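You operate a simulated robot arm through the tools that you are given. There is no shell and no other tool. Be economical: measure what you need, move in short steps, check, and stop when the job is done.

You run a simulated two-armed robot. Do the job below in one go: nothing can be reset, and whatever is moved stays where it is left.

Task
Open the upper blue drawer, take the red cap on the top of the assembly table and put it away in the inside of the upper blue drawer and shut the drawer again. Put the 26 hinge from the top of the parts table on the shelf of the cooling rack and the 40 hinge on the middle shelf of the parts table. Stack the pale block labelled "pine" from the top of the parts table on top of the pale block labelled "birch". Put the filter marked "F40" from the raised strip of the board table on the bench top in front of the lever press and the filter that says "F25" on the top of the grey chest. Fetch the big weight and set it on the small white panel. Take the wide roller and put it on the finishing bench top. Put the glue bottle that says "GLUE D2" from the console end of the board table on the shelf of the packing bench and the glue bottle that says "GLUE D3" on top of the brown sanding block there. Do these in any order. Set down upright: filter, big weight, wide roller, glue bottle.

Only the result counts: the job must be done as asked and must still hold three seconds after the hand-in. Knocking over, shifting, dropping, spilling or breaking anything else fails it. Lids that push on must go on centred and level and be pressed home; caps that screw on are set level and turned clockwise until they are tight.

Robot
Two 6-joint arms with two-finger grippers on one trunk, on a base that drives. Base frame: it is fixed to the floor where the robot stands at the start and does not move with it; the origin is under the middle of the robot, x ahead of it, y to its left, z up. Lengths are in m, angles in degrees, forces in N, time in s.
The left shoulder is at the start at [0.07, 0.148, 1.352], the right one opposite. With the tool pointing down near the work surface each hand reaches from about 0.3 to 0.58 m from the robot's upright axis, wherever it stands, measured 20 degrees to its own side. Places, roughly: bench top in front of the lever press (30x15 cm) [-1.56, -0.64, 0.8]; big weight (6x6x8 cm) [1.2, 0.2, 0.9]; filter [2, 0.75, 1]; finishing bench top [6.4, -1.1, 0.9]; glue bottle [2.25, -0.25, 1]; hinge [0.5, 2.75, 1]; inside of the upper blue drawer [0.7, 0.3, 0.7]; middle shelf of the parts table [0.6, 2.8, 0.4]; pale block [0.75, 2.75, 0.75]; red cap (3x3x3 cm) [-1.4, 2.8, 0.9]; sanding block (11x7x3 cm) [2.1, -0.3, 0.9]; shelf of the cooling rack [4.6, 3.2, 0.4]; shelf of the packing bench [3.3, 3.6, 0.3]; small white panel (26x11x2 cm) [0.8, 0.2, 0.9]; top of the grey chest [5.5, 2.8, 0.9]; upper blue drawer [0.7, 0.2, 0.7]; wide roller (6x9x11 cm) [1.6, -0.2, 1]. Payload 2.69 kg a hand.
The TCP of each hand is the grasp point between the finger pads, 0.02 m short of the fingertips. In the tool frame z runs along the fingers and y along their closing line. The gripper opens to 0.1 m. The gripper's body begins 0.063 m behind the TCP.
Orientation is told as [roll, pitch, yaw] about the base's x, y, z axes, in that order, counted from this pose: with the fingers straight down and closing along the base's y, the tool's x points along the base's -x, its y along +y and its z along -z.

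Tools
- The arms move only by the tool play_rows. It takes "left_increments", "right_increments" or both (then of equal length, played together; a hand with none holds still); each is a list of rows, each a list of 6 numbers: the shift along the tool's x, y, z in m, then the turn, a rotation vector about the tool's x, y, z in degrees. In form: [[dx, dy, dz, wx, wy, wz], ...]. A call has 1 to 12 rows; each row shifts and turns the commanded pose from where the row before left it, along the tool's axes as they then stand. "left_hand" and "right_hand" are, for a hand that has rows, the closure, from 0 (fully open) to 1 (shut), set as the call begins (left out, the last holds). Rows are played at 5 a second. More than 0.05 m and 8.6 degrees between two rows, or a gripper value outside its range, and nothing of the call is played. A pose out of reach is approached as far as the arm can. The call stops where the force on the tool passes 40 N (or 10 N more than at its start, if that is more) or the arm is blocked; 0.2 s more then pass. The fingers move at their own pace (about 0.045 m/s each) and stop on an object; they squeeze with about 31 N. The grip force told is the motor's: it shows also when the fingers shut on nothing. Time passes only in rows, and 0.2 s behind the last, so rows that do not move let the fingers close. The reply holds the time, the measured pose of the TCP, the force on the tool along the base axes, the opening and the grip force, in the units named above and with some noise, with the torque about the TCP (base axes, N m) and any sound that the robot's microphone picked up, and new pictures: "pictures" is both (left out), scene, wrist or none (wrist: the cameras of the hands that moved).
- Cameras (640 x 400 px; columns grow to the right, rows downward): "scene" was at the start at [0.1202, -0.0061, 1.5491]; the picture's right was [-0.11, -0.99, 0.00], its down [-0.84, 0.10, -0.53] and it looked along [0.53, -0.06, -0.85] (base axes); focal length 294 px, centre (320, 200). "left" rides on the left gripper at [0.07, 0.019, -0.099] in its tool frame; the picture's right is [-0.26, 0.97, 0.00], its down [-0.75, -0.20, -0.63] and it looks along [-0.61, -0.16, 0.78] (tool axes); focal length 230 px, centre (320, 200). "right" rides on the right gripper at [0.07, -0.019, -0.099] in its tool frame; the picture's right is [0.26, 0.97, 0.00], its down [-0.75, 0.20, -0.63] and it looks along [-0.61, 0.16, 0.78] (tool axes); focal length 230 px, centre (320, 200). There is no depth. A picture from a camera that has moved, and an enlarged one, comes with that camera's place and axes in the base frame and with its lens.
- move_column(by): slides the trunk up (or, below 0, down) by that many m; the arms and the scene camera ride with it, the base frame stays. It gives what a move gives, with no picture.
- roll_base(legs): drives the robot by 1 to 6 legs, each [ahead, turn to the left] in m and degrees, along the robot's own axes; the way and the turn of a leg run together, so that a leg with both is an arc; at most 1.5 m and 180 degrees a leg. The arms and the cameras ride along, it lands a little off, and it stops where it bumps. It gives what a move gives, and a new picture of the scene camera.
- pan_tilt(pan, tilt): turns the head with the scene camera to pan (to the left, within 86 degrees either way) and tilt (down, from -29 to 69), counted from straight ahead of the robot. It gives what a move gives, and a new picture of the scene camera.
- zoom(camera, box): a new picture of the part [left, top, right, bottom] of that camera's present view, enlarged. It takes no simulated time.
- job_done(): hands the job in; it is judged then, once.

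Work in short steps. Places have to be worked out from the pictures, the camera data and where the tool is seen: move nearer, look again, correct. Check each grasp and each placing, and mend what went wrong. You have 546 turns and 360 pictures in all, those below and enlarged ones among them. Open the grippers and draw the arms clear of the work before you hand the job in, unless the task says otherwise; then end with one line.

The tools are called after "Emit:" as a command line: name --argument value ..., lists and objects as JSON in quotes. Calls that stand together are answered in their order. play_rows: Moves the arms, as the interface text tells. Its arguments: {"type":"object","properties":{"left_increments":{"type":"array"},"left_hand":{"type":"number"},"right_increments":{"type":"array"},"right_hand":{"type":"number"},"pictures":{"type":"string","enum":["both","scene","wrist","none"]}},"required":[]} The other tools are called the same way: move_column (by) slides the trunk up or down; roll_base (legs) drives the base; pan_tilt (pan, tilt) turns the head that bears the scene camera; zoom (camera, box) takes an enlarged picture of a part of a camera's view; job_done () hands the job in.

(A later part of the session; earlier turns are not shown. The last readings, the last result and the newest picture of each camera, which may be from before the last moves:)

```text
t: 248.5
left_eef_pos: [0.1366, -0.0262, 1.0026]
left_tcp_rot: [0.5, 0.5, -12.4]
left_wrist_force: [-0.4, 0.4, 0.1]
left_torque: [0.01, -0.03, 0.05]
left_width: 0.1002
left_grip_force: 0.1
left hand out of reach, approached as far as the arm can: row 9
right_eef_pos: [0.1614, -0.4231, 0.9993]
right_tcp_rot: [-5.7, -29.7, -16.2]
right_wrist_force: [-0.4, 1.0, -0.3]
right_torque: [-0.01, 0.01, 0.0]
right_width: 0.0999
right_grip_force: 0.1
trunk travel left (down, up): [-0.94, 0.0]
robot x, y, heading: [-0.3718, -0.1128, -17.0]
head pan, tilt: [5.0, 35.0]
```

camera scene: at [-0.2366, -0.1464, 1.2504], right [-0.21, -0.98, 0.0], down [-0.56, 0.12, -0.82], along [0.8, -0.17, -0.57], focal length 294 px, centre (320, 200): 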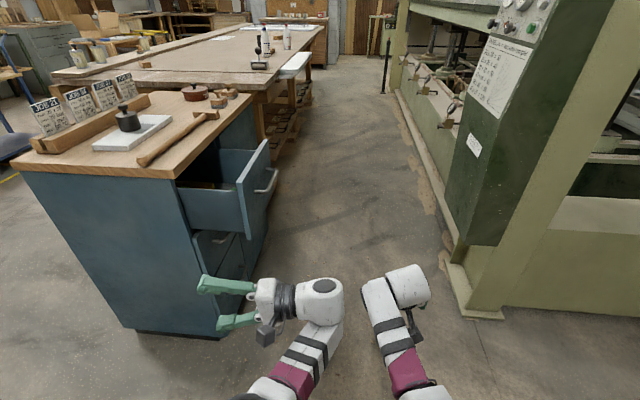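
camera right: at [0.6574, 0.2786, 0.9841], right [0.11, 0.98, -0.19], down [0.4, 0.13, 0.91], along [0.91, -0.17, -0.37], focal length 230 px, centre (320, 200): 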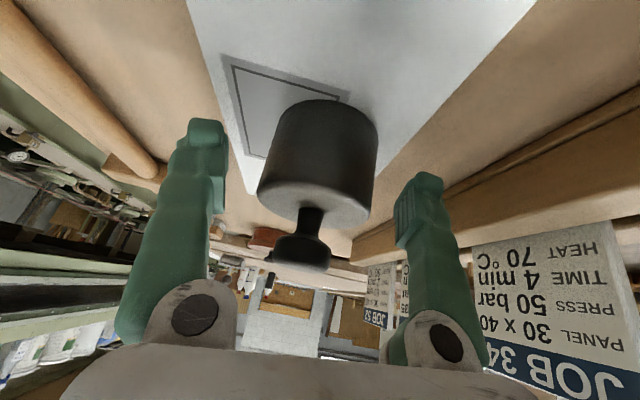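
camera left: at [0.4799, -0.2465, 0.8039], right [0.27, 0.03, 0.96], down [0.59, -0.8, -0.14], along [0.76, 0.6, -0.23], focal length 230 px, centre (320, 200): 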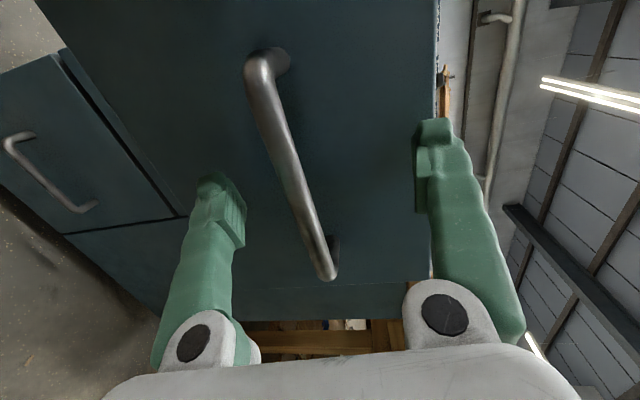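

Good, left hand is vertical. I also bring the right hand to vertical with some retraction, then head toward the parts table.

Emit:
play_rows --right_increments '[[0.022, 0, -0.0125, -1.3, 7.4, 0], [0.023, 0, -0.009, -1.3, 7.4, 0], [0.024, 0, -0.0065, -1.3, 7.4, 0], [0.025, 0, -0.003, -1.3, 7.4, 0], [0.02, 0, 0.01, 0, 0, 0]]' --pictures "none"

Emit:
roll_base --legs '[[0, 107], [1.3, 0], [0.5, 0]]'

Emit:
pan_tilt --pan -20 --tilt 35

```text
t: 249.7
left_eef_pos: [0.1355, -0.0264, 1.0047]
left_tcp_rot: [0.7, 0.4, -12.4]
left_wrist_force: [0.2, -0.4, 0.3]
left_torque: [0.0, -0.02, 0.01]
left_width: 0.1003
left_grip_force: 0.1
right_eef_pos: [0.0454, -0.3887, 0.9882]
right_tcp_rot: [0.2, -0.4, -17.7]
right_wrist_force: [0.1, 1.1, -0.1]
right_torque: [-0.01, -0.03, -0.02]
right_width: 0.0998
right_grip_force: 0.0
trunk travel left (down, up): [-0.94, 0.0]
robot x, y, heading: [-0.3709, -0.1135, -16.9]
head pan, tilt: [5.0, 35.0]
```

```text
t: 263.3
left_eef_pos: [-0.5967, 2.1458, 1.0036]
left_tcp_rot: [0.8, 0.4, 94.3]
left_wrist_force: [0.0, -0.1, -0.3]
left_torque: [0.01, 0.0, 0.02]
left_width: 0.1002
left_grip_force: 0.0
right_eef_pos: [-0.2241, 2.1615, 0.989]
right_tcp_rot: [0.1, -0.4, 89.0]
right_wrist_force: [0.5, -0.4, 0.0]
right_torque: [0.02, 0.02, 0.0]
right_width: 0.1
right_grip_force: 0.1
trunk travel left (down, up): [-0.94, 0.0]
robot x, y, heading: [-0.3675, 1.6836, 89.7]
head pan, tilt: [5.0, 35.0]
camera scene: at [-0.3719, 1.8225, 1.6106], right [1.0, 0.08, 0.0], down [0.05, -0.57, -0.82], along [-0.07, 0.82, -0.57], focal length 294 px, centre (320, 200)
```

scene: 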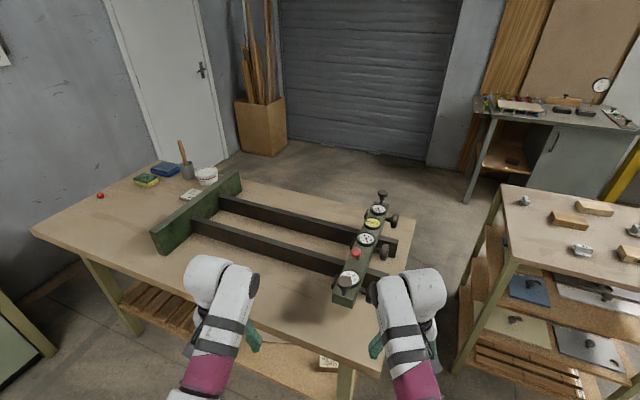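

```text
t: 264.2
left_eef_pos: [-0.5957, 2.1476, 1.0044]
left_tcp_rot: [0.7, 0.5, 94.3]
left_wrist_force: [-1.0, -0.1, 0.0]
left_torque: [-0.03, 0.0, 0.01]
left_width: 0.1002
left_grip_force: 0.1
right_eef_pos: [-0.2259, 2.1642, 0.9882]
right_tcp_rot: [0.3, -0.2, 89.0]
right_wrist_force: [0.6, -0.6, 0.5]
right_torque: [0.04, -0.01, 0.01]
right_width: 0.1003
right_grip_force: 0.1
trunk travel left (down, up): [-0.94, 0.0]
robot x, y, heading: [-0.3682, 1.6871, 89.7]
head pan, tilt: [-20.0, 35.0]
camera scene: at [-0.3342, 1.8205, 1.6103], right [0.94, -0.35, 0.0], down [-0.2, -0.54, -0.82], along [0.28, 0.77, -0.57], focal length 294 px, centre (320, 200)
```

scene: 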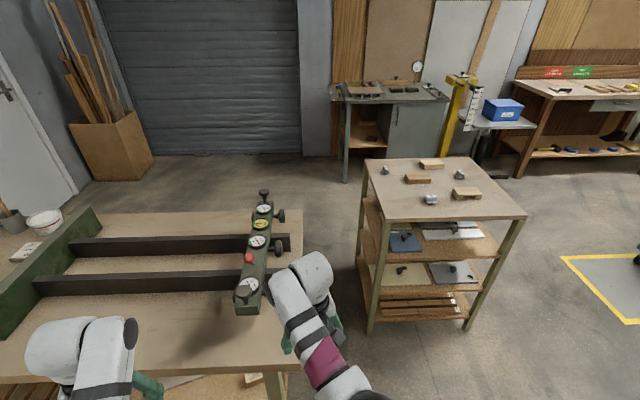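

The red cap is at about (-1.44, 2.83) on the far left of the assembly table; the parts table is to the right. I zoom on the parts table top.

Emit:
zoom --camera "scene" --box '[350, 145, 530, 345]'

```text
2.00 times, centred on (440, 245) of scene
camera zoom: at [-0.3342, 1.8205, 1.6103], right [0.94, -0.35, 0.0], down [-0.2, -0.54, -0.82], along [0.28, 0.77, -0.57], focal length 587 px, centre (80, 110)
```

zoom: 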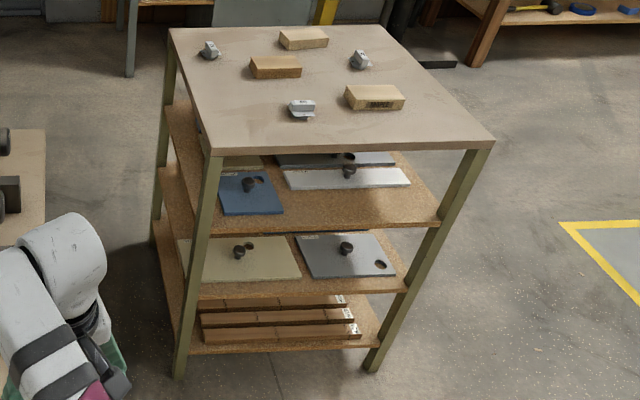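

I drive to the front of the parts table to read labels.

Emit:
roll_base --legs '[[0, -61.4], [0.8, 0], [0, 42.7]]'

Emit:
pan_tilt --pan 0 --tilt 45

Emit:
zoom --camera "scene" --box '[200, 40, 440, 190]'

```text
t: 273.0
left_eef_pos: [0.2532, 2.5717, 1.0036]
left_tcp_rot: [0.7, 0.5, 75.7]
left_wrist_force: [-0.4, -0.4, 0.6]
left_torque: [-0.03, -0.01, 0.04]
left_width: 0.1001
left_grip_force: 0.1
right_eef_pos: [0.6103, 2.4691, 0.9868]
right_tcp_rot: [0.1, -0.3, 70.3]
right_wrist_force: [0.2, 0.2, 0.9]
right_torque: [0.0, 0.0, -0.01]
right_width: 0.0999
right_grip_force: 0.0
trunk travel left (down, up): [-0.94, 0.0]
robot x, y, heading: [0.3258, 2.0599, 70.9]
head pan, tilt: [-20.0, 35.0]
camera scene: at [0.3968, 2.1782, 1.6104], right [0.78, -0.63, 0.0], down [-0.36, -0.45, -0.82], along [0.52, 0.64, -0.57], focal length 294 px, centre (320, 200)
```

scene: 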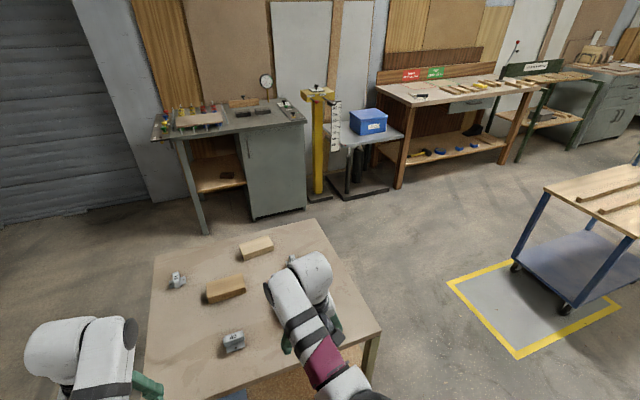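

```text
t: 273.9
left_eef_pos: [0.2529, 2.5723, 1.0031]
left_tcp_rot: [0.7, 0.5, 75.6]
left_wrist_force: [-0.2, 0.7, 0.6]
left_torque: [0.01, -0.06, 0.01]
left_width: 0.1002
left_grip_force: 0.1
right_eef_pos: [0.6107, 2.4696, 0.9886]
right_tcp_rot: [0.2, -0.3, 70.3]
right_wrist_force: [-0.1, -0.1, -0.2]
right_torque: [0.01, 0.0, -0.01]
right_width: 0.0999
right_grip_force: 0.2
trunk travel left (down, up): [-0.94, 0.0]
robot x, y, heading: [0.319, 2.0603, 70.8]
head pan, tilt: [0.0, 45.0]
camera scene: at [0.3666, 2.1871, 1.5956], right [0.94, -0.33, 0.0], down [-0.23, -0.67, -0.71], along [0.23, 0.67, -0.71], focal length 294 px, centre (320, 200)
```

scene: 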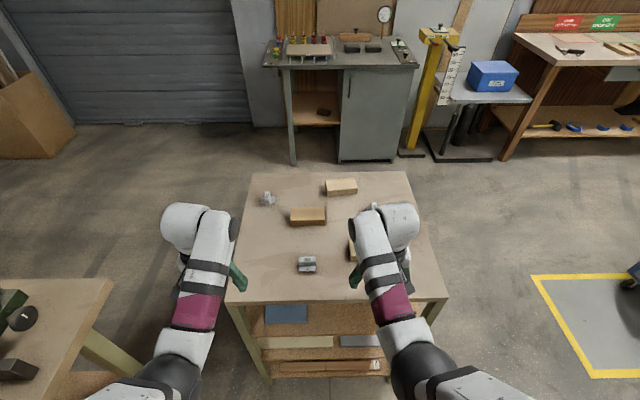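

```text
2.67 times, centred on (320, 115) of scene
camera zoom: at [0.3666, 2.1871, 1.5956], right [0.94, -0.33, 0.0], down [-0.23, -0.67, -0.71], along [0.23, 0.67, -0.71], focal length 783 px, centre (320, 427)
```

zoom: 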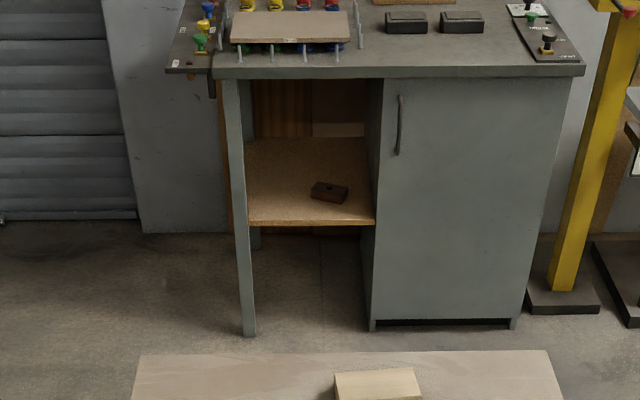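

Emit:
zoom --camera "scene" --box '[240, 170, 400, 280]'

Emit:
zoom --camera "left" --box '[0, 0, 640, 400]'

Emit:
zoom --camera "right" --box '[0, 0, 640, 400]'

```text
3.64 times, centred on (320, 225) of scene
camera zoom: at [0.3666, 2.1871, 1.5956], right [0.94, -0.33, 0.0], down [-0.23, -0.67, -0.71], along [0.23, 0.67, -0.71], focal length 1068 px, centre (320, 109)
```

zoom: 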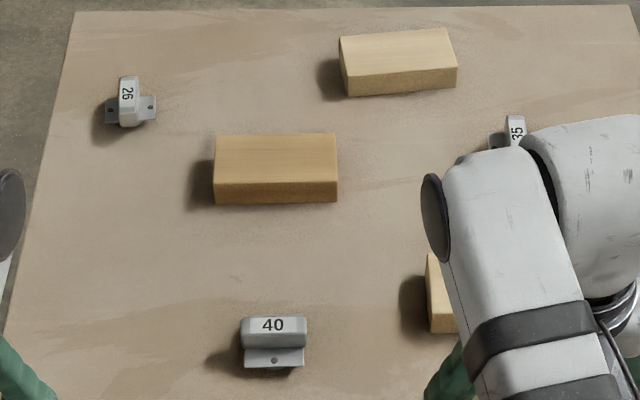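

```text
1.00 times, centred on (320, 200) of left (not enlarged: the box is as wide or as high as the picture)
camera zoom: at [0.2179, 2.51, 1.1029], right [-0.87, 0.49, 0.01], down [0.39, 0.68, 0.62], along [0.3, 0.55, -0.78], focal length 230 px, centre (320, 200)
```

zoom: 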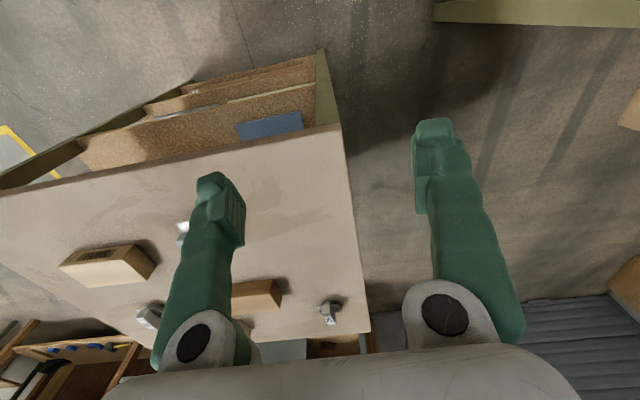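

```text
1.00 times, centred on (320, 200) of right (not enlarged: the box is as wide or as high as the picture)
camera zoom: at [0.6037, 2.3963, 1.0857], right [-1.0, 0.08, 0.0], down [0.06, 0.77, 0.63], along [0.05, 0.63, -0.77], focal length 230 px, centre (320, 200)
```

zoom: 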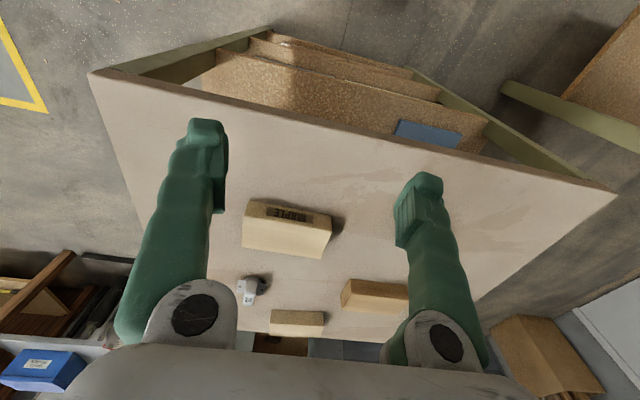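

Hinges: 26 far left, 40 near centre, 35 right. The near-right block is "MAPLE"; the other two must be pine/birch (labels to be read). I first tilt the right hand forward to ~64° to take hinge 40, moving it forward/up as it tilts.

Emit:
play_rows --right_increments '[[-0.018, 0, -0.012, 0, -8, 0], [-0.0195, 0, -0.0094, 0, -8, 0], [-0.0206, 0, -0.0066, 0, -8, 0], [-0.0213, 0, -0.0036, 0, -8, 0], [-0.0216, 0, -0.0006, 0, -8, 0], [-0.0215, 0, 0.0024, 0, -8, 0], [-0.021, 0, 0.0053, 0, -8, 0], [-0.02, 0, 0.0082, 0, -8, 0]]' --pictures "wrist"

```text
t: 275.7
left_eef_pos: [0.254, 2.5727, 1.004]
left_tcp_rot: [0.7, 0.5, 75.7]
left_wrist_force: [0.4, 0.4, 0.5]
left_torque: [0.02, 0.03, 0.0]
left_width: 0.0999
left_grip_force: 0.0
right_eef_pos: [0.675, 2.61, 1.0996]
right_tcp_rot: [-4.3, -66.0, 73.9]
right_wrist_force: [-0.8, 0.5, 0.0]
right_torque: [0.01, 0.02, -0.03]
right_width: 0.0998
right_grip_force: 0.1
trunk travel left (down, up): [-0.94, 0.0]
robot x, y, heading: [0.3248, 2.061, 70.8]
head pan, tilt: [0.0, 45.0]
camera right: at [0.6518, 2.4907, 1.0757], right [-0.94, 0.23, -0.27], down [-0.31, -0.18, 0.93], along [0.17, 0.96, 0.24], focal length 230 px, centre (320, 200)
```

right: 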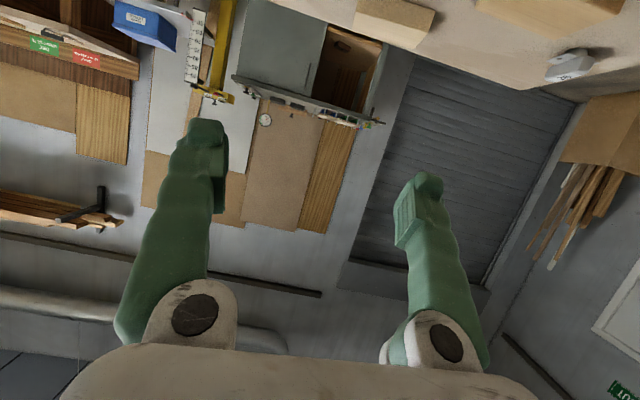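

I turn the base 17° left to bring the right hand over hinge 40, back 4 cm, then lower the trunk.

Emit:
roll_base --legs '[[-0.04, 0], [0, 17]]'

Emit:
move_column --by -0.15

Emit:
zoom --camera "right" --box '[0, 0, 640, 400]'

```text
t: 277.5
left_eef_pos: [0.0934, 2.4891, 1.0042]
left_tcp_rot: [0.8, 0.4, 92.7]
left_wrist_force: [0.2, 0.3, -0.4]
left_torque: [0.02, 0.01, -0.01]
left_width: 0.1001
left_grip_force: 0.3
right_eef_pos: [0.4887, 2.6466, 1.0951]
right_tcp_rot: [-4.7, -65.6, 90.9]
right_wrist_force: [0.6, -0.8, -0.6]
right_torque: [-0.01, 0.04, 0.0]
right_width: 0.1
right_grip_force: 0.1
trunk travel left (down, up): [-0.94, 0.0]
robot x, y, heading: [0.3116, 2.0224, 87.9]
head pan, tilt: [0.0, 45.0]
camera scene: at [0.3162, 2.1542, 1.5958], right [1.0, -0.04, 0.0], down [-0.03, -0.71, -0.71], along [0.02, 0.71, -0.71], focal length 294 px, centre (320, 200)
```

scene: 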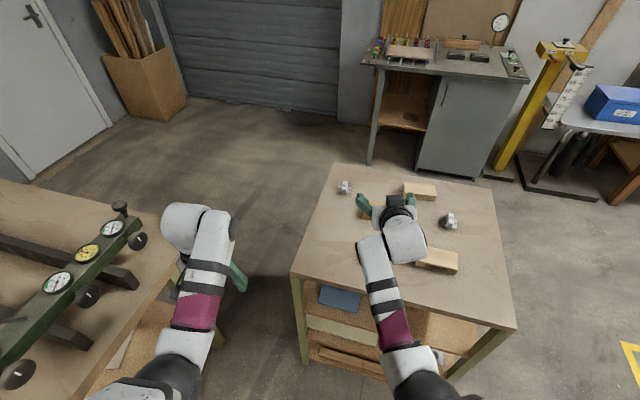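

```text
t: 279.3
left_eef_pos: [0.093, 2.4903, 0.8532]
left_tcp_rot: [0.6, 0.6, 92.7]
left_wrist_force: [0.0, -0.6, 0.7]
left_torque: [-0.01, 0.02, 0.02]
left_width: 0.1
left_grip_force: 0.0
right_eef_pos: [0.4912, 2.6481, 0.9434]
right_tcp_rot: [-5.2, -65.5, 91.4]
right_wrist_force: [0.1, 0.2, -0.3]
right_torque: [0.04, 0.02, 0.02]
right_width: 0.0999
right_grip_force: 0.0
trunk travel left (down, up): [-0.79, 0.15]
robot x, y, heading: [0.3061, 2.0226, 88.0]
head pan, tilt: [0.0, 45.0]
```

```text
1.00 times, centred on (320, 200) of right (not enlarged: the box is as wide or as high as the picture)
camera zoom: at [0.5032, 2.5269, 0.9214], right [-0.96, -0.05, -0.27], down [-0.25, -0.25, 0.94], along [-0.11, 0.97, 0.23], focal length 230 px, centre (320, 200)
```

zoom: 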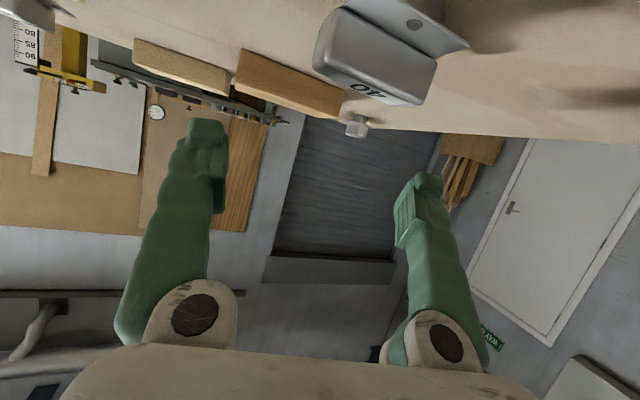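

The hinge is nearly below the TCP. I yaw the hand ~18° to align with the hinge, shifting slightly left.

Emit:
play_rows --right_increments '[[0, 0.002, 0, 5.5, 0, 2.44], [0, 0.002, 0, 5.5, 0, 2.44], [0, 0.002, 0, 5.5, 0, 2.44]]' --pictures "wrist"

```text
t: 280.1
left_eef_pos: [0.0938, 2.4921, 0.8524]
left_tcp_rot: [0.7, 0.5, 92.7]
left_wrist_force: [0.6, 0.6, 0.0]
left_torque: [-0.03, -0.02, 0.0]
left_width: 0.0999
left_grip_force: 0.1
right_eef_pos: [0.5051, 2.6508, 0.9452]
right_tcp_rot: [-10.2, -66.7, 76.7]
right_wrist_force: [-0.6, 0.4, 0.3]
right_torque: [-0.01, -0.01, 0.01]
right_width: 0.0998
right_grip_force: 0.1
trunk travel left (down, up): [-0.79, 0.15]
robot x, y, heading: [0.3058, 2.0185, 87.9]
head pan, tilt: [0.0, 45.0]
camera right: at [0.4778, 2.5325, 0.9187], right [-0.91, 0.27, -0.3], down [-0.36, -0.16, 0.92], along [0.2, 0.95, 0.25], focal length 230 px, centre (320, 200)
```

right: 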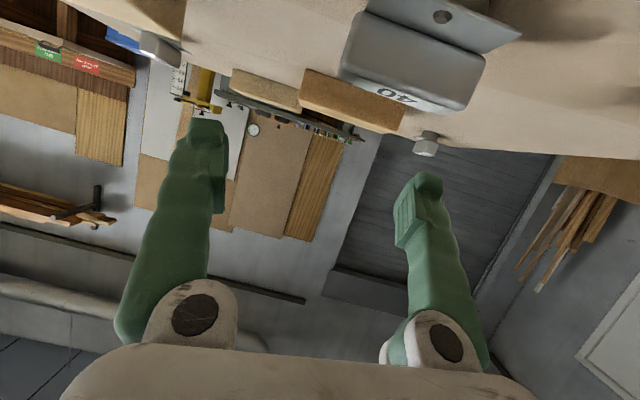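

The hinge centre is ~ (0.482, 2.635). I shift 2 cm left and lower 6 cm over it.

Emit:
play_rows --right_increments '[[0, 0.019, 0, 0, 0, 0], [0.03, 0, 0, 0, 0, 0]]' --pictures "wrist"

```text
t: 280.9
left_eef_pos: [0.0934, 2.4907, 0.8541]
left_tcp_rot: [0.6, 0.4, 92.7]
left_wrist_force: [0.3, -0.2, -0.1]
left_torque: [0.0, 0.01, -0.02]
left_width: 0.1002
left_grip_force: 0.0
right_eef_pos: [0.4898, 2.6576, 0.9334]
right_tcp_rot: [-11.5, -68.7, 78.1]
right_wrist_force: [-0.3, 0.7, -0.2]
right_torque: [0.0, -0.02, -0.05]
right_width: 0.1001
right_grip_force: 0.1
trunk travel left (down, up): [-0.79, 0.15]
robot x, y, heading: [0.3126, 2.0209, 88.0]
head pan, tilt: [0.0, 45.0]
stopped in row 2 (right hand): the arm was blocked; the commanded pose is now the measured one
camera right: at [0.4637, 2.539, 0.9035], right [-0.91, 0.28, -0.31], down [-0.37, -0.19, 0.91], along [0.19, 0.94, 0.28], focal length 230 px, centre (320, 200)
```

right: 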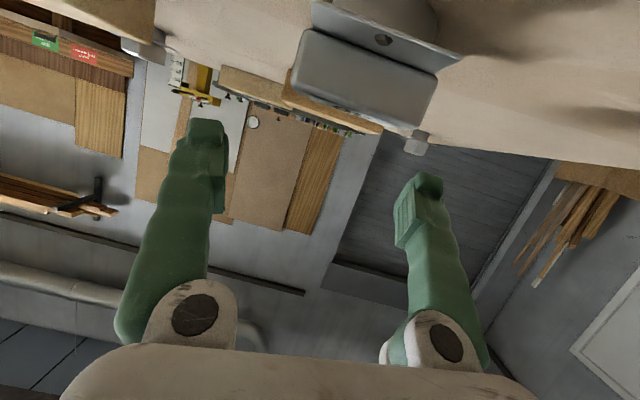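

The camera housing under the tilted hand met the table edge. I raise and reduce the tilt to about 40°.

Emit:
play_rows --right_increments '[[-0.03, 0, 0, 0, 0, 0], [0, 0, 0, 0, 7, 0], [0, 0, 0, 0, 7, 0], [0, 0, 0, 0, 7, 0], [0, 0, 0, 0, 7, 0]]' --pictures "wrist"

```text
t: 282.1
left_eef_pos: [0.0932, 2.4911, 0.8538]
left_tcp_rot: [0.7, 0.6, 92.6]
left_wrist_force: [-0.3, -0.4, 1.4]
left_torque: [0.02, 0.0, -0.03]
left_width: 0.1001
left_grip_force: 0.1
right_eef_pos: [0.4892, 2.6666, 0.9599]
right_tcp_rot: [-5.3, -40.6, 70.9]
right_wrist_force: [-1.1, 0.4, 0.4]
right_torque: [0.0, -0.03, 0.03]
right_width: 0.0999
right_grip_force: 0.1
trunk travel left (down, up): [-0.79, 0.15]
robot x, y, heading: [0.3109, 2.0246, 88.1]
head pan, tilt: [0.0, 45.0]
camera right: at [0.4592, 2.5507, 0.9892], right [-0.95, 0.18, -0.24], down [-0.19, 0.25, 0.95], along [0.23, 0.95, -0.2], focal length 230 px, centre (320, 200)
```

right: 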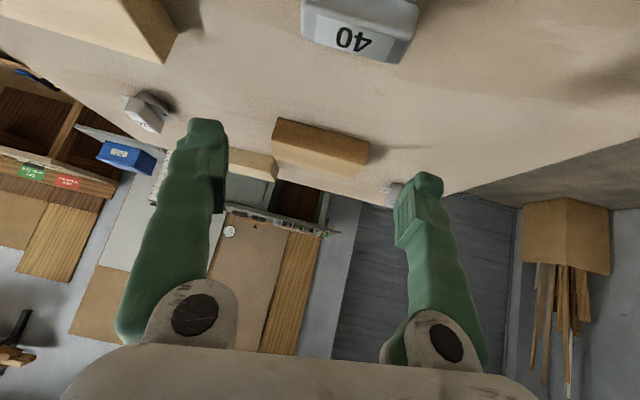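

Emit:
play_rows --right_increments '[[0.026, 0, 0.008, 0, 0, 0], [0.025, 0, 0.011, 0, 0, 0], [0.016, 0, 0.013, 0, 0, 0]]' --pictures "wrist"

```text
t: 282.9
left_eef_pos: [0.093, 2.4904, 0.8553]
left_tcp_rot: [0.7, 0.5, 92.7]
left_wrist_force: [0.6, -0.5, -0.4]
left_torque: [0.0, 0.01, 0.03]
left_width: 0.0998
left_grip_force: 0.0
right_eef_pos: [0.4824, 2.6371, 0.8915]
right_tcp_rot: [-5.3, -40.8, 70.9]
right_wrist_force: [0.4, 0.1, -0.3]
right_torque: [0.02, 0.0, 0.02]
right_width: 0.0997
right_grip_force: 0.1
trunk travel left (down, up): [-0.79, 0.15]
robot x, y, heading: [0.3118, 2.0234, 88.1]
head pan, tilt: [0.0, 45.0]
camera right: at [0.4521, 2.5209, 0.9215], right [-0.95, 0.18, -0.24], down [-0.19, 0.25, 0.95], along [0.23, 0.95, -0.2], focal length 230 px, centre (320, 200)
```

right: 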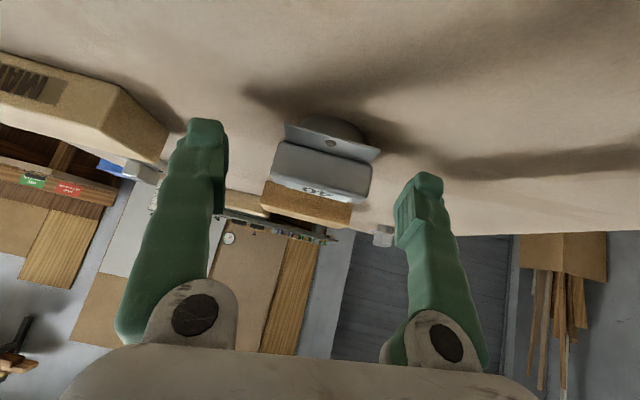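

Well centred; I go 1.3 cm further along the tool and close.

Emit:
play_rows --right_increments '[[0, 0, 0.012, 0, 0, 0], [0, 0, 0, 0, 0, 0]]' --pictures "none"

Emit:
play_rows --right_increments '[[0, 0, 0, 0, 0, 0], [0, 0, 0, 0, 0, 0], [0, 0, 0, 0, 0, 0], [0, 0, 0, 0, 0, 0], [0, 0, 0, 0, 0, 0]]' --right_hand 1 --pictures "wrist"

```text
t: 283.5
left_eef_pos: [0.0934, 2.4906, 0.8546]
left_tcp_rot: [0.8, 0.5, 92.8]
left_wrist_force: [-0.6, 0.6, -0.2]
left_torque: [0.04, -0.01, 0.02]
left_width: 0.0997
left_grip_force: 0.0
right_eef_pos: [0.4857, 2.6435, 0.8835]
right_tcp_rot: [-5.4, -40.8, 70.9]
right_wrist_force: [0.7, 0.3, 1.4]
right_torque: [0.01, 0.05, 0.03]
right_width: 0.1001
right_grip_force: 0.1
trunk travel left (down, up): [-0.79, 0.15]
robot x, y, heading: [0.3064, 2.0226, 88.2]
head pan, tilt: [0.0, 45.0]
```

```text
t: 284.7
left_eef_pos: [0.0934, 2.4904, 0.8535]
left_tcp_rot: [0.7, 0.5, 92.7]
left_wrist_force: [-0.2, -0.4, -0.1]
left_torque: [-0.03, 0.03, 0.03]
left_width: 0.1002
left_grip_force: 0.0
right_eef_pos: [0.4853, 2.6431, 0.8842]
right_tcp_rot: [-5.3, -40.9, 70.9]
right_wrist_force: [-0.7, 1.4, 5.1]
right_torque: [0.04, 0.14, 0.03]
right_width: 0.05
right_grip_force: 30.8
trunk travel left (down, up): [-0.79, 0.15]
robot x, y, heading: [0.3078, 2.0226, 88.2]
head pan, tilt: [0.0, 45.0]
camera right: at [0.4553, 2.5276, 0.9134], right [-0.95, 0.19, -0.24], down [-0.19, 0.24, 0.95], along [0.23, 0.95, -0.2], focal length 230 px, centre (320, 200)
```

right: 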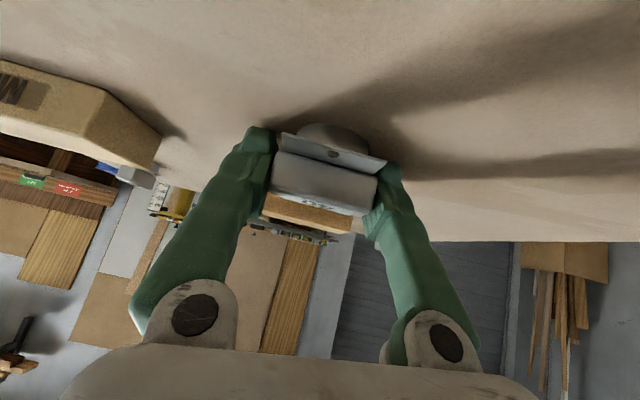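

Hinge 40 gripped. I lift, back away, and lower the trunk to look at the middle shelf.

Emit:
move_column --by 0.1

Emit:
roll_base --legs '[[-0.35, 0], [0, -17]]'

Emit:
move_column --by -0.38

Emit:
pan_tilt --pan -5 --tilt 30

```text
t: 286.0
left_eef_pos: [0.093, 2.4909, 0.953]
left_tcp_rot: [0.7, 0.5, 92.7]
left_wrist_force: [0.0, -0.2, -0.1]
left_torque: [-0.03, 0.03, 0.0]
left_width: 0.1
left_grip_force: 0.0
right_eef_pos: [0.4859, 2.6445, 0.9821]
right_tcp_rot: [-5.3, -40.8, 70.9]
right_wrist_force: [-0.1, -0.6, -0.5]
right_torque: [0.01, 0.02, 0.0]
right_width: 0.0494
right_grip_force: 30.8
trunk travel left (down, up): [-0.89, 0.05]
robot x, y, heading: [0.3111, 2.0226, 88.0]
head pan, tilt: [0.0, 45.0]
```

```text
t: 289.2
left_eef_pos: [0.2278, 2.182, 0.9524]
left_tcp_rot: [0.8, 0.5, 75.6]
left_wrist_force: [0.6, -0.5, 0.3]
left_torque: [0.02, 0.02, 0.0]
left_width: 0.1001
left_grip_force: 0.1
right_eef_pos: [0.6468, 2.2119, 0.9827]
right_tcp_rot: [-5.4, -40.8, 53.8]
right_wrist_force: [-0.7, -0.4, -0.3]
right_torque: [-0.01, 0.01, 0.01]
right_width: 0.0488
right_grip_force: 31.2
trunk travel left (down, up): [-0.89, 0.05]
robot x, y, heading: [0.2958, 1.6702, 70.5]
head pan, tilt: [0.0, 45.0]
camera scene: at [0.3402, 1.7977, 1.5456], right [0.94, -0.33, 0.0], down [-0.23, -0.67, -0.71], along [0.23, 0.67, -0.71], focal length 294 px, centre (320, 200)
```

scene: 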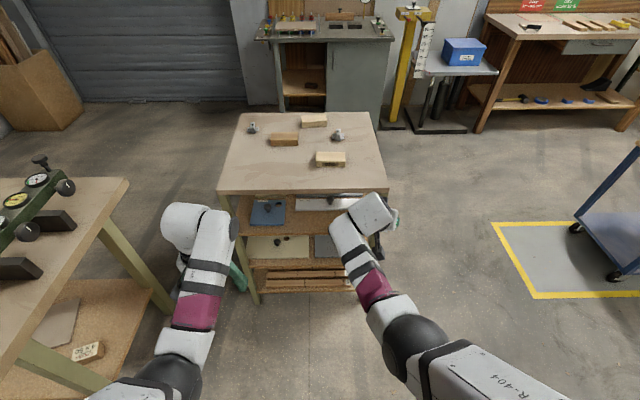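

```text
t: 292.9
left_eef_pos: [0.228, 2.182, 0.5743]
left_tcp_rot: [0.7, 0.5, 75.5]
left_wrist_force: [-0.6, 0.1, 0.5]
left_torque: [0.02, 0.02, 0.01]
left_width: 0.0998
left_grip_force: 0.1
right_eef_pos: [0.6487, 2.2123, 0.6035]
right_tcp_rot: [-5.3, -40.7, 53.7]
right_wrist_force: [0.3, 0.6, -1.2]
right_torque: [-0.03, 0.03, -0.01]
right_width: 0.0487
right_grip_force: 30.9
trunk travel left (down, up): [-0.51, 0.43]
robot x, y, heading: [0.2962, 1.6694, 70.7]
head pan, tilt: [0.0, 45.0]
```

```text
t: 293.7
left_eef_pos: [0.2274, 2.183, 0.5743]
left_tcp_rot: [0.7, 0.5, 75.4]
left_wrist_force: [-0.3, 0.4, 0.5]
left_torque: [0.0, 0.0, -0.04]
left_width: 0.1
left_grip_force: 0.0
right_eef_pos: [0.6484, 2.2127, 0.6033]
right_tcp_rot: [-5.3, -40.8, 53.7]
right_wrist_force: [0.3, -0.1, -0.1]
right_torque: [-0.01, 0.02, -0.04]
right_width: 0.0486
right_grip_force: 30.8
trunk travel left (down, up): [-0.51, 0.43]
robot x, y, heading: [0.2958, 1.6697, 70.8]
head pan, tilt: [-5.0, 30.0]
camera scene: at [0.3519, 1.8031, 1.1881], right [0.91, -0.41, 0.0], down [-0.2, -0.46, -0.87], along [0.35, 0.79, -0.5], focal length 294 px, centre (320, 200)
```

scene: 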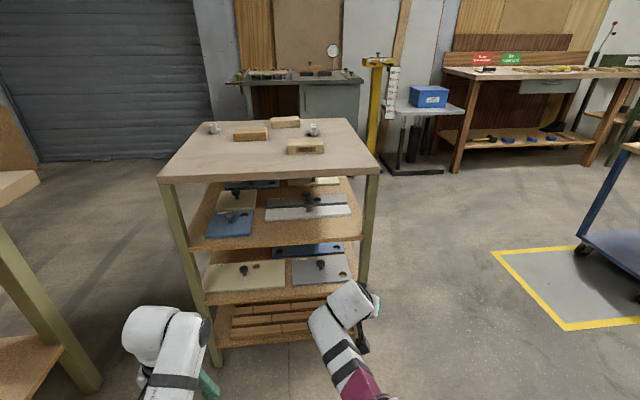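

Emit:
zoom --camera "scene" --box '[180, 160, 390, 350]'

```text
2.11 times, centred on (285, 255) of scene
camera zoom: at [0.3519, 1.8031, 1.1881], right [0.91, -0.41, 0.0], down [-0.2, -0.46, -0.87], along [0.35, 0.79, -0.5], focal length 618 px, centre (394, 84)
```

zoom: 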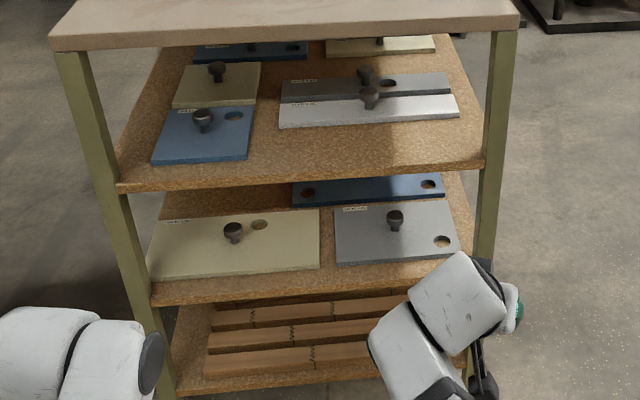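

The middle shelf (z≈0.37) has only a ~6 cm strip at the front. Before deciding, I raise the trunk and go round to the right-back corner to read the block labels and see the shelf from there.

Emit:
move_column --by 0.4

Emit:
roll_base --legs '[[0, -41], [1.27, 0], [0, 70], [0.75, 0], [0, 85]]'

Emit:
pan_tilt --pan 10 --tilt 38

```text
t: 297.5
left_eef_pos: [0.2286, 2.1824, 0.9726]
left_tcp_rot: [0.7, 0.5, 75.5]
left_wrist_force: [-0.3, 0.8, 0.0]
left_torque: [0.0, 0.03, 0.03]
left_width: 0.0999
left_grip_force: 0.0
right_eef_pos: [0.6481, 2.2132, 1.0027]
right_tcp_rot: [-5.4, -40.9, 53.8]
right_wrist_force: [-0.4, 0.7, -1.0]
right_torque: [-0.02, 0.03, 0.02]
right_width: 0.0492
right_grip_force: 31.5
trunk travel left (down, up): [-0.91, 0.03]
robot x, y, heading: [0.2996, 1.6691, 71.1]
head pan, tilt: [-5.0, 30.0]
```

```text
t: 316.2
left_eef_pos: [0.8329, 2.7838, 0.9745]
left_tcp_rot: [0.7, 0.5, -171.1]
left_wrist_force: [-0.2, -0.1, -0.9]
left_torque: [-0.02, -0.01, -0.04]
left_width: 0.1
left_grip_force: 0.0
right_eef_pos: [0.6389, 3.1563, 1.0027]
right_tcp_rot: [-5.3, -40.8, 167.1]
right_wrist_force: [0.0, 0.3, -0.8]
right_torque: [0.03, 0.01, -0.01]
right_width: 0.0499
right_grip_force: 30.6
trunk travel left (down, up): [-0.91, 0.03]
robot x, y, heading: [1.2759, 3.0483, -175.7]
head pan, tilt: [-5.0, 30.0]
camera scene: at [1.1354, 3.0483, 1.5882], right [0.01, 1.0, 0.0], down [0.5, -0.01, -0.87], along [-0.87, 0.01, -0.5], focal length 294 px, centre (320, 200)
```

scene: 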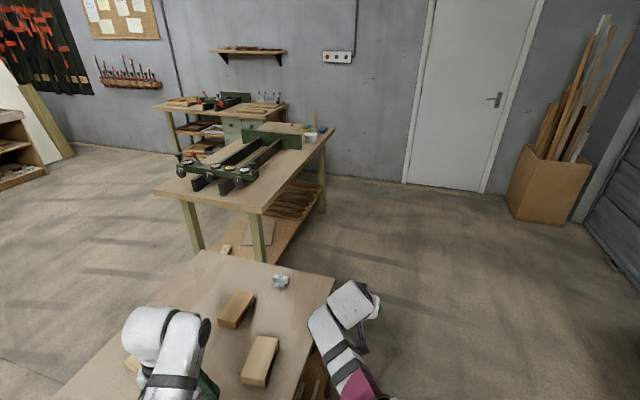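

```text
t: 316.9
left_eef_pos: [0.8334, 2.7826, 0.9733]
left_tcp_rot: [0.8, 0.5, -171.1]
left_wrist_force: [0.4, 0.4, 0.1]
left_torque: [0.01, -0.02, -0.03]
left_width: 0.0998
left_grip_force: 0.0
right_eef_pos: [0.6384, 3.1558, 1.003]
right_tcp_rot: [-5.2, -40.8, 167.2]
right_wrist_force: [0.8, 0.2, -1.2]
right_torque: [-0.03, -0.02, 0.01]
right_width: 0.0499
right_grip_force: 30.6
trunk travel left (down, up): [-0.91, 0.03]
robot x, y, heading: [1.2726, 3.0492, -175.8]
head pan, tilt: [10.0, 38.0]
camera scene: at [1.1423, 3.0251, 1.5758], right [-0.24, 0.97, 0.0], down [0.6, 0.15, -0.79], along [-0.76, -0.19, -0.62], focal length 294 px, centre (320, 200)
```

scene: 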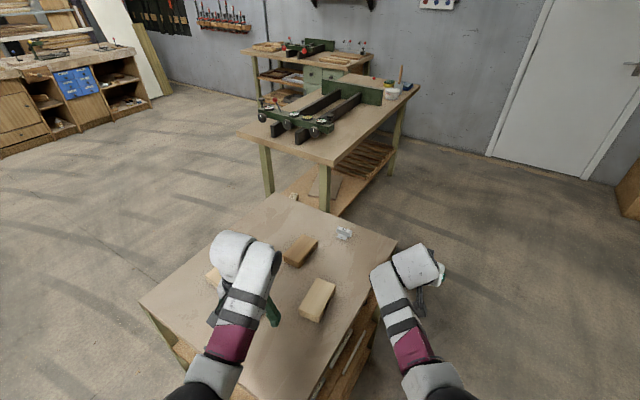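

Emit:
zoom --camera "scene" --box '[190, 215, 370, 330]'

Emit:
zoom --camera "left" --box '[0, 0, 640, 400]'

```text
3.48 times, centred on (280, 272) of scene
camera zoom: at [1.1423, 3.0251, 1.5758], right [-0.24, 0.97, 0.0], down [0.6, 0.15, -0.79], along [-0.76, -0.19, -0.62], focal length 1021 px, centre (459, -52)
```

zoom: 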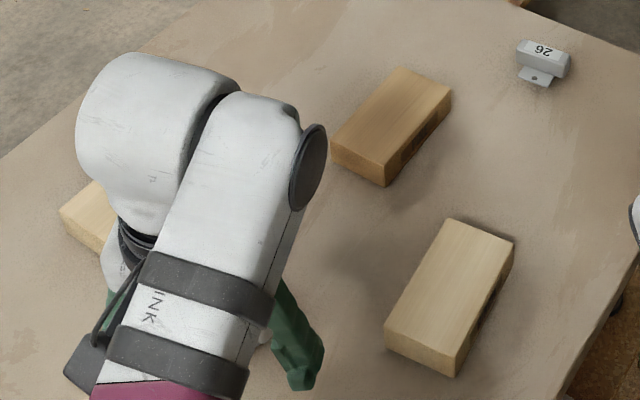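

```text
1.00 times, centred on (320, 200) of left (not enlarged: the box is as wide or as high as the picture)
camera zoom: at [0.9029, 2.7766, 1.073], right [-0.11, -0.99, 0.01], down [-0.78, 0.09, 0.62], along [-0.62, 0.06, -0.78], focal length 230 px, centre (320, 200)
```

zoom: 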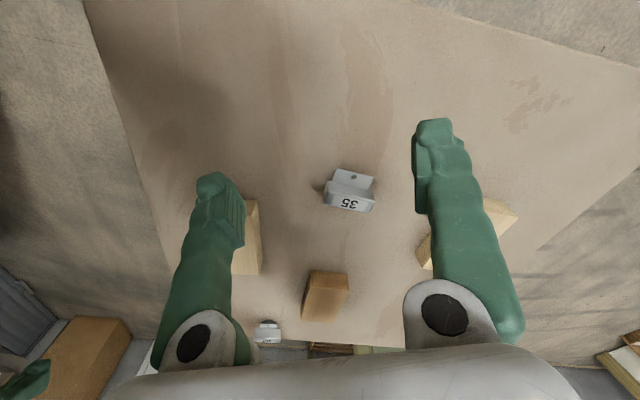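

Emit:
zoom --camera "right" --box '[0, 0, 640, 400]'

Emit:
pan_tilt --pan -80 --tilt 35

```text
1.00 times, centred on (320, 200) of right (not enlarged: the box is as wide or as high as the picture)
camera zoom: at [0.7561, 3.1384, 1.0324], right [-0.08, -0.97, -0.24], down [-0.22, -0.21, 0.95], along [-0.97, 0.13, -0.2], focal length 230 px, centre (320, 200)
```

zoom: 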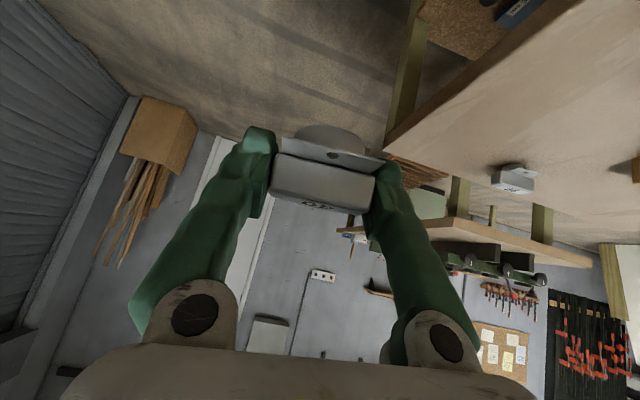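

```text
t: 318.6
left_eef_pos: [0.8334, 2.7823, 0.9734]
left_tcp_rot: [0.7, 0.5, -171.1]
left_wrist_force: [-0.9, 0.0, 0.1]
left_torque: [-0.01, -0.02, 0.02]
left_width: 0.1002
left_grip_force: 0.1
right_eef_pos: [0.6393, 3.1576, 1.0024]
right_tcp_rot: [-5.3, -40.8, 167.1]
right_wrist_force: [-0.2, 1.0, -0.8]
right_torque: [0.02, 0.01, 0.01]
right_width: 0.0501
right_grip_force: 30.6
trunk travel left (down, up): [-0.91, 0.03]
robot x, y, heading: [1.2754, 3.0465, -176.0]
head pan, tilt: [-80.0, 35.0]
camera scene: at [1.2042, 3.1318, 1.5804], right [0.97, 0.25, 0.0], down [0.14, -0.56, -0.82], along [-0.2, 0.79, -0.57], focal length 294 px, centre (320, 200)
```

scene: 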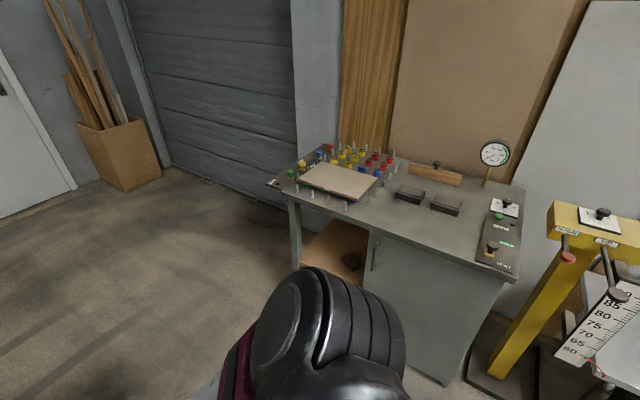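

The labels face the back side. There's ~0.9 m between table back and the grey bench, so I drive behind the table.

Emit:
roll_base --legs '[[0, -84], [0.41, 0], [0, 75], [0.36, 0], [0, 76]]'

Emit:
pan_tilt --pan 0 --tilt 45

Emit:
zoom --camera "scene" --box '[220, 130, 420, 270]'

```text
t: 333.1
left_eef_pos: [0.9141, 2.975, 0.9733]
left_tcp_rot: [0.7, 0.5, -104.2]
left_wrist_force: [-0.5, 0.3, -0.1]
left_torque: [0.01, 0.0, -0.01]
left_width: 0.1001
left_grip_force: 0.0
right_eef_pos: [0.4926, 2.9446, 1.0034]
right_tcp_rot: [-5.3, -40.9, -126.2]
right_wrist_force: [-0.1, -0.1, -1.0]
right_torque: [0.0, 0.0, -0.02]
right_width: 0.0505
right_grip_force: 31.1
trunk travel left (down, up): [-0.91, 0.03]
robot x, y, heading: [0.8391, 3.4858, -109.1]
head pan, tilt: [-80.0, 35.0]
camera scene: at [0.7406, 3.4539, 1.5804], right [0.16, 0.99, 0.0], down [0.57, -0.09, -0.82], along [-0.81, 0.13, -0.57], focal length 294 px, centre (320, 200)
```

scene: 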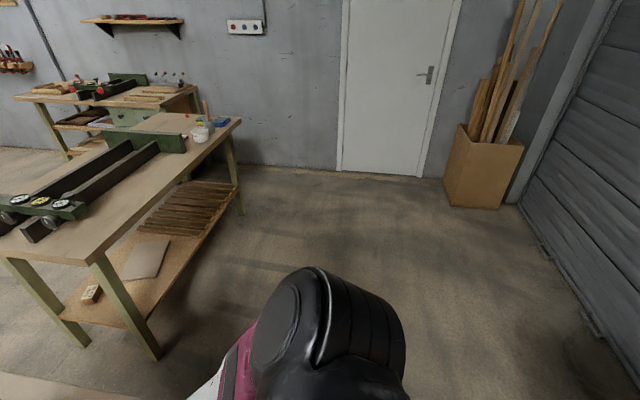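

```text
t: 334.7
left_eef_pos: [0.9135, 2.9743, 0.9732]
left_tcp_rot: [0.7, 0.5, -104.2]
left_wrist_force: [0.5, -0.9, 0.2]
left_torque: [-0.04, -0.02, 0.01]
left_width: 0.1
left_grip_force: 0.0
right_eef_pos: [0.4939, 2.9436, 1.0028]
right_tcp_rot: [-5.3, -40.8, -126.0]
right_wrist_force: [0.4, 0.3, -1.4]
right_torque: [0.02, -0.01, 0.02]
right_width: 0.0506
right_grip_force: 30.9
trunk travel left (down, up): [-0.91, 0.03]
robot x, y, heading: [0.8415, 3.4838, -108.9]
head pan, tilt: [0.0, 45.0]
camera scene: at [0.8018, 3.3631, 1.5656], right [-0.95, 0.33, 0.0], down [0.23, 0.67, -0.71], along [-0.23, -0.67, -0.71], focal length 294 px, centre (320, 200)
```

scene: 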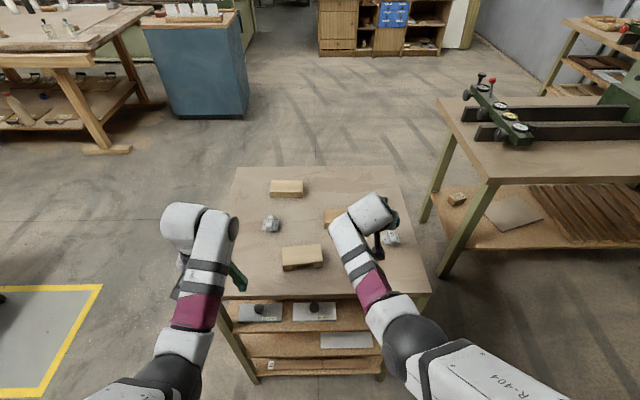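

```text
2.86 times, centred on (320, 200) of scene
camera zoom: at [0.8018, 3.3631, 1.5656], right [-0.95, 0.33, 0.0], down [0.23, 0.67, -0.71], along [-0.23, -0.67, -0.71], focal length 839 px, centre (320, 200)
```

zoom: 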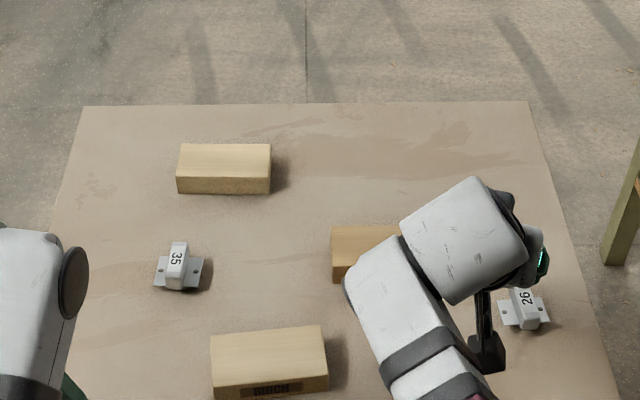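

The back block reads BIRCH. I zoom on the shelves from this side for free room.

Emit:
zoom --camera "scene" --box '[215, 285, 435, 400]'

```text
2.91 times, centred on (325, 342) of scene
camera zoom: at [0.8018, 3.3631, 1.5656], right [-0.95, 0.33, 0.0], down [0.23, 0.67, -0.71], along [-0.23, -0.67, -0.71], focal length 854 px, centre (306, -214)
```

zoom: 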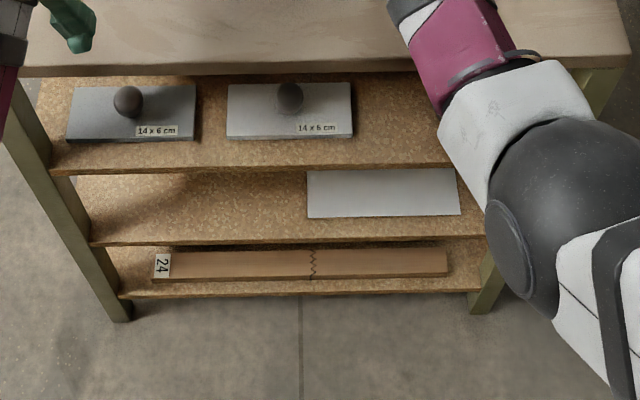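

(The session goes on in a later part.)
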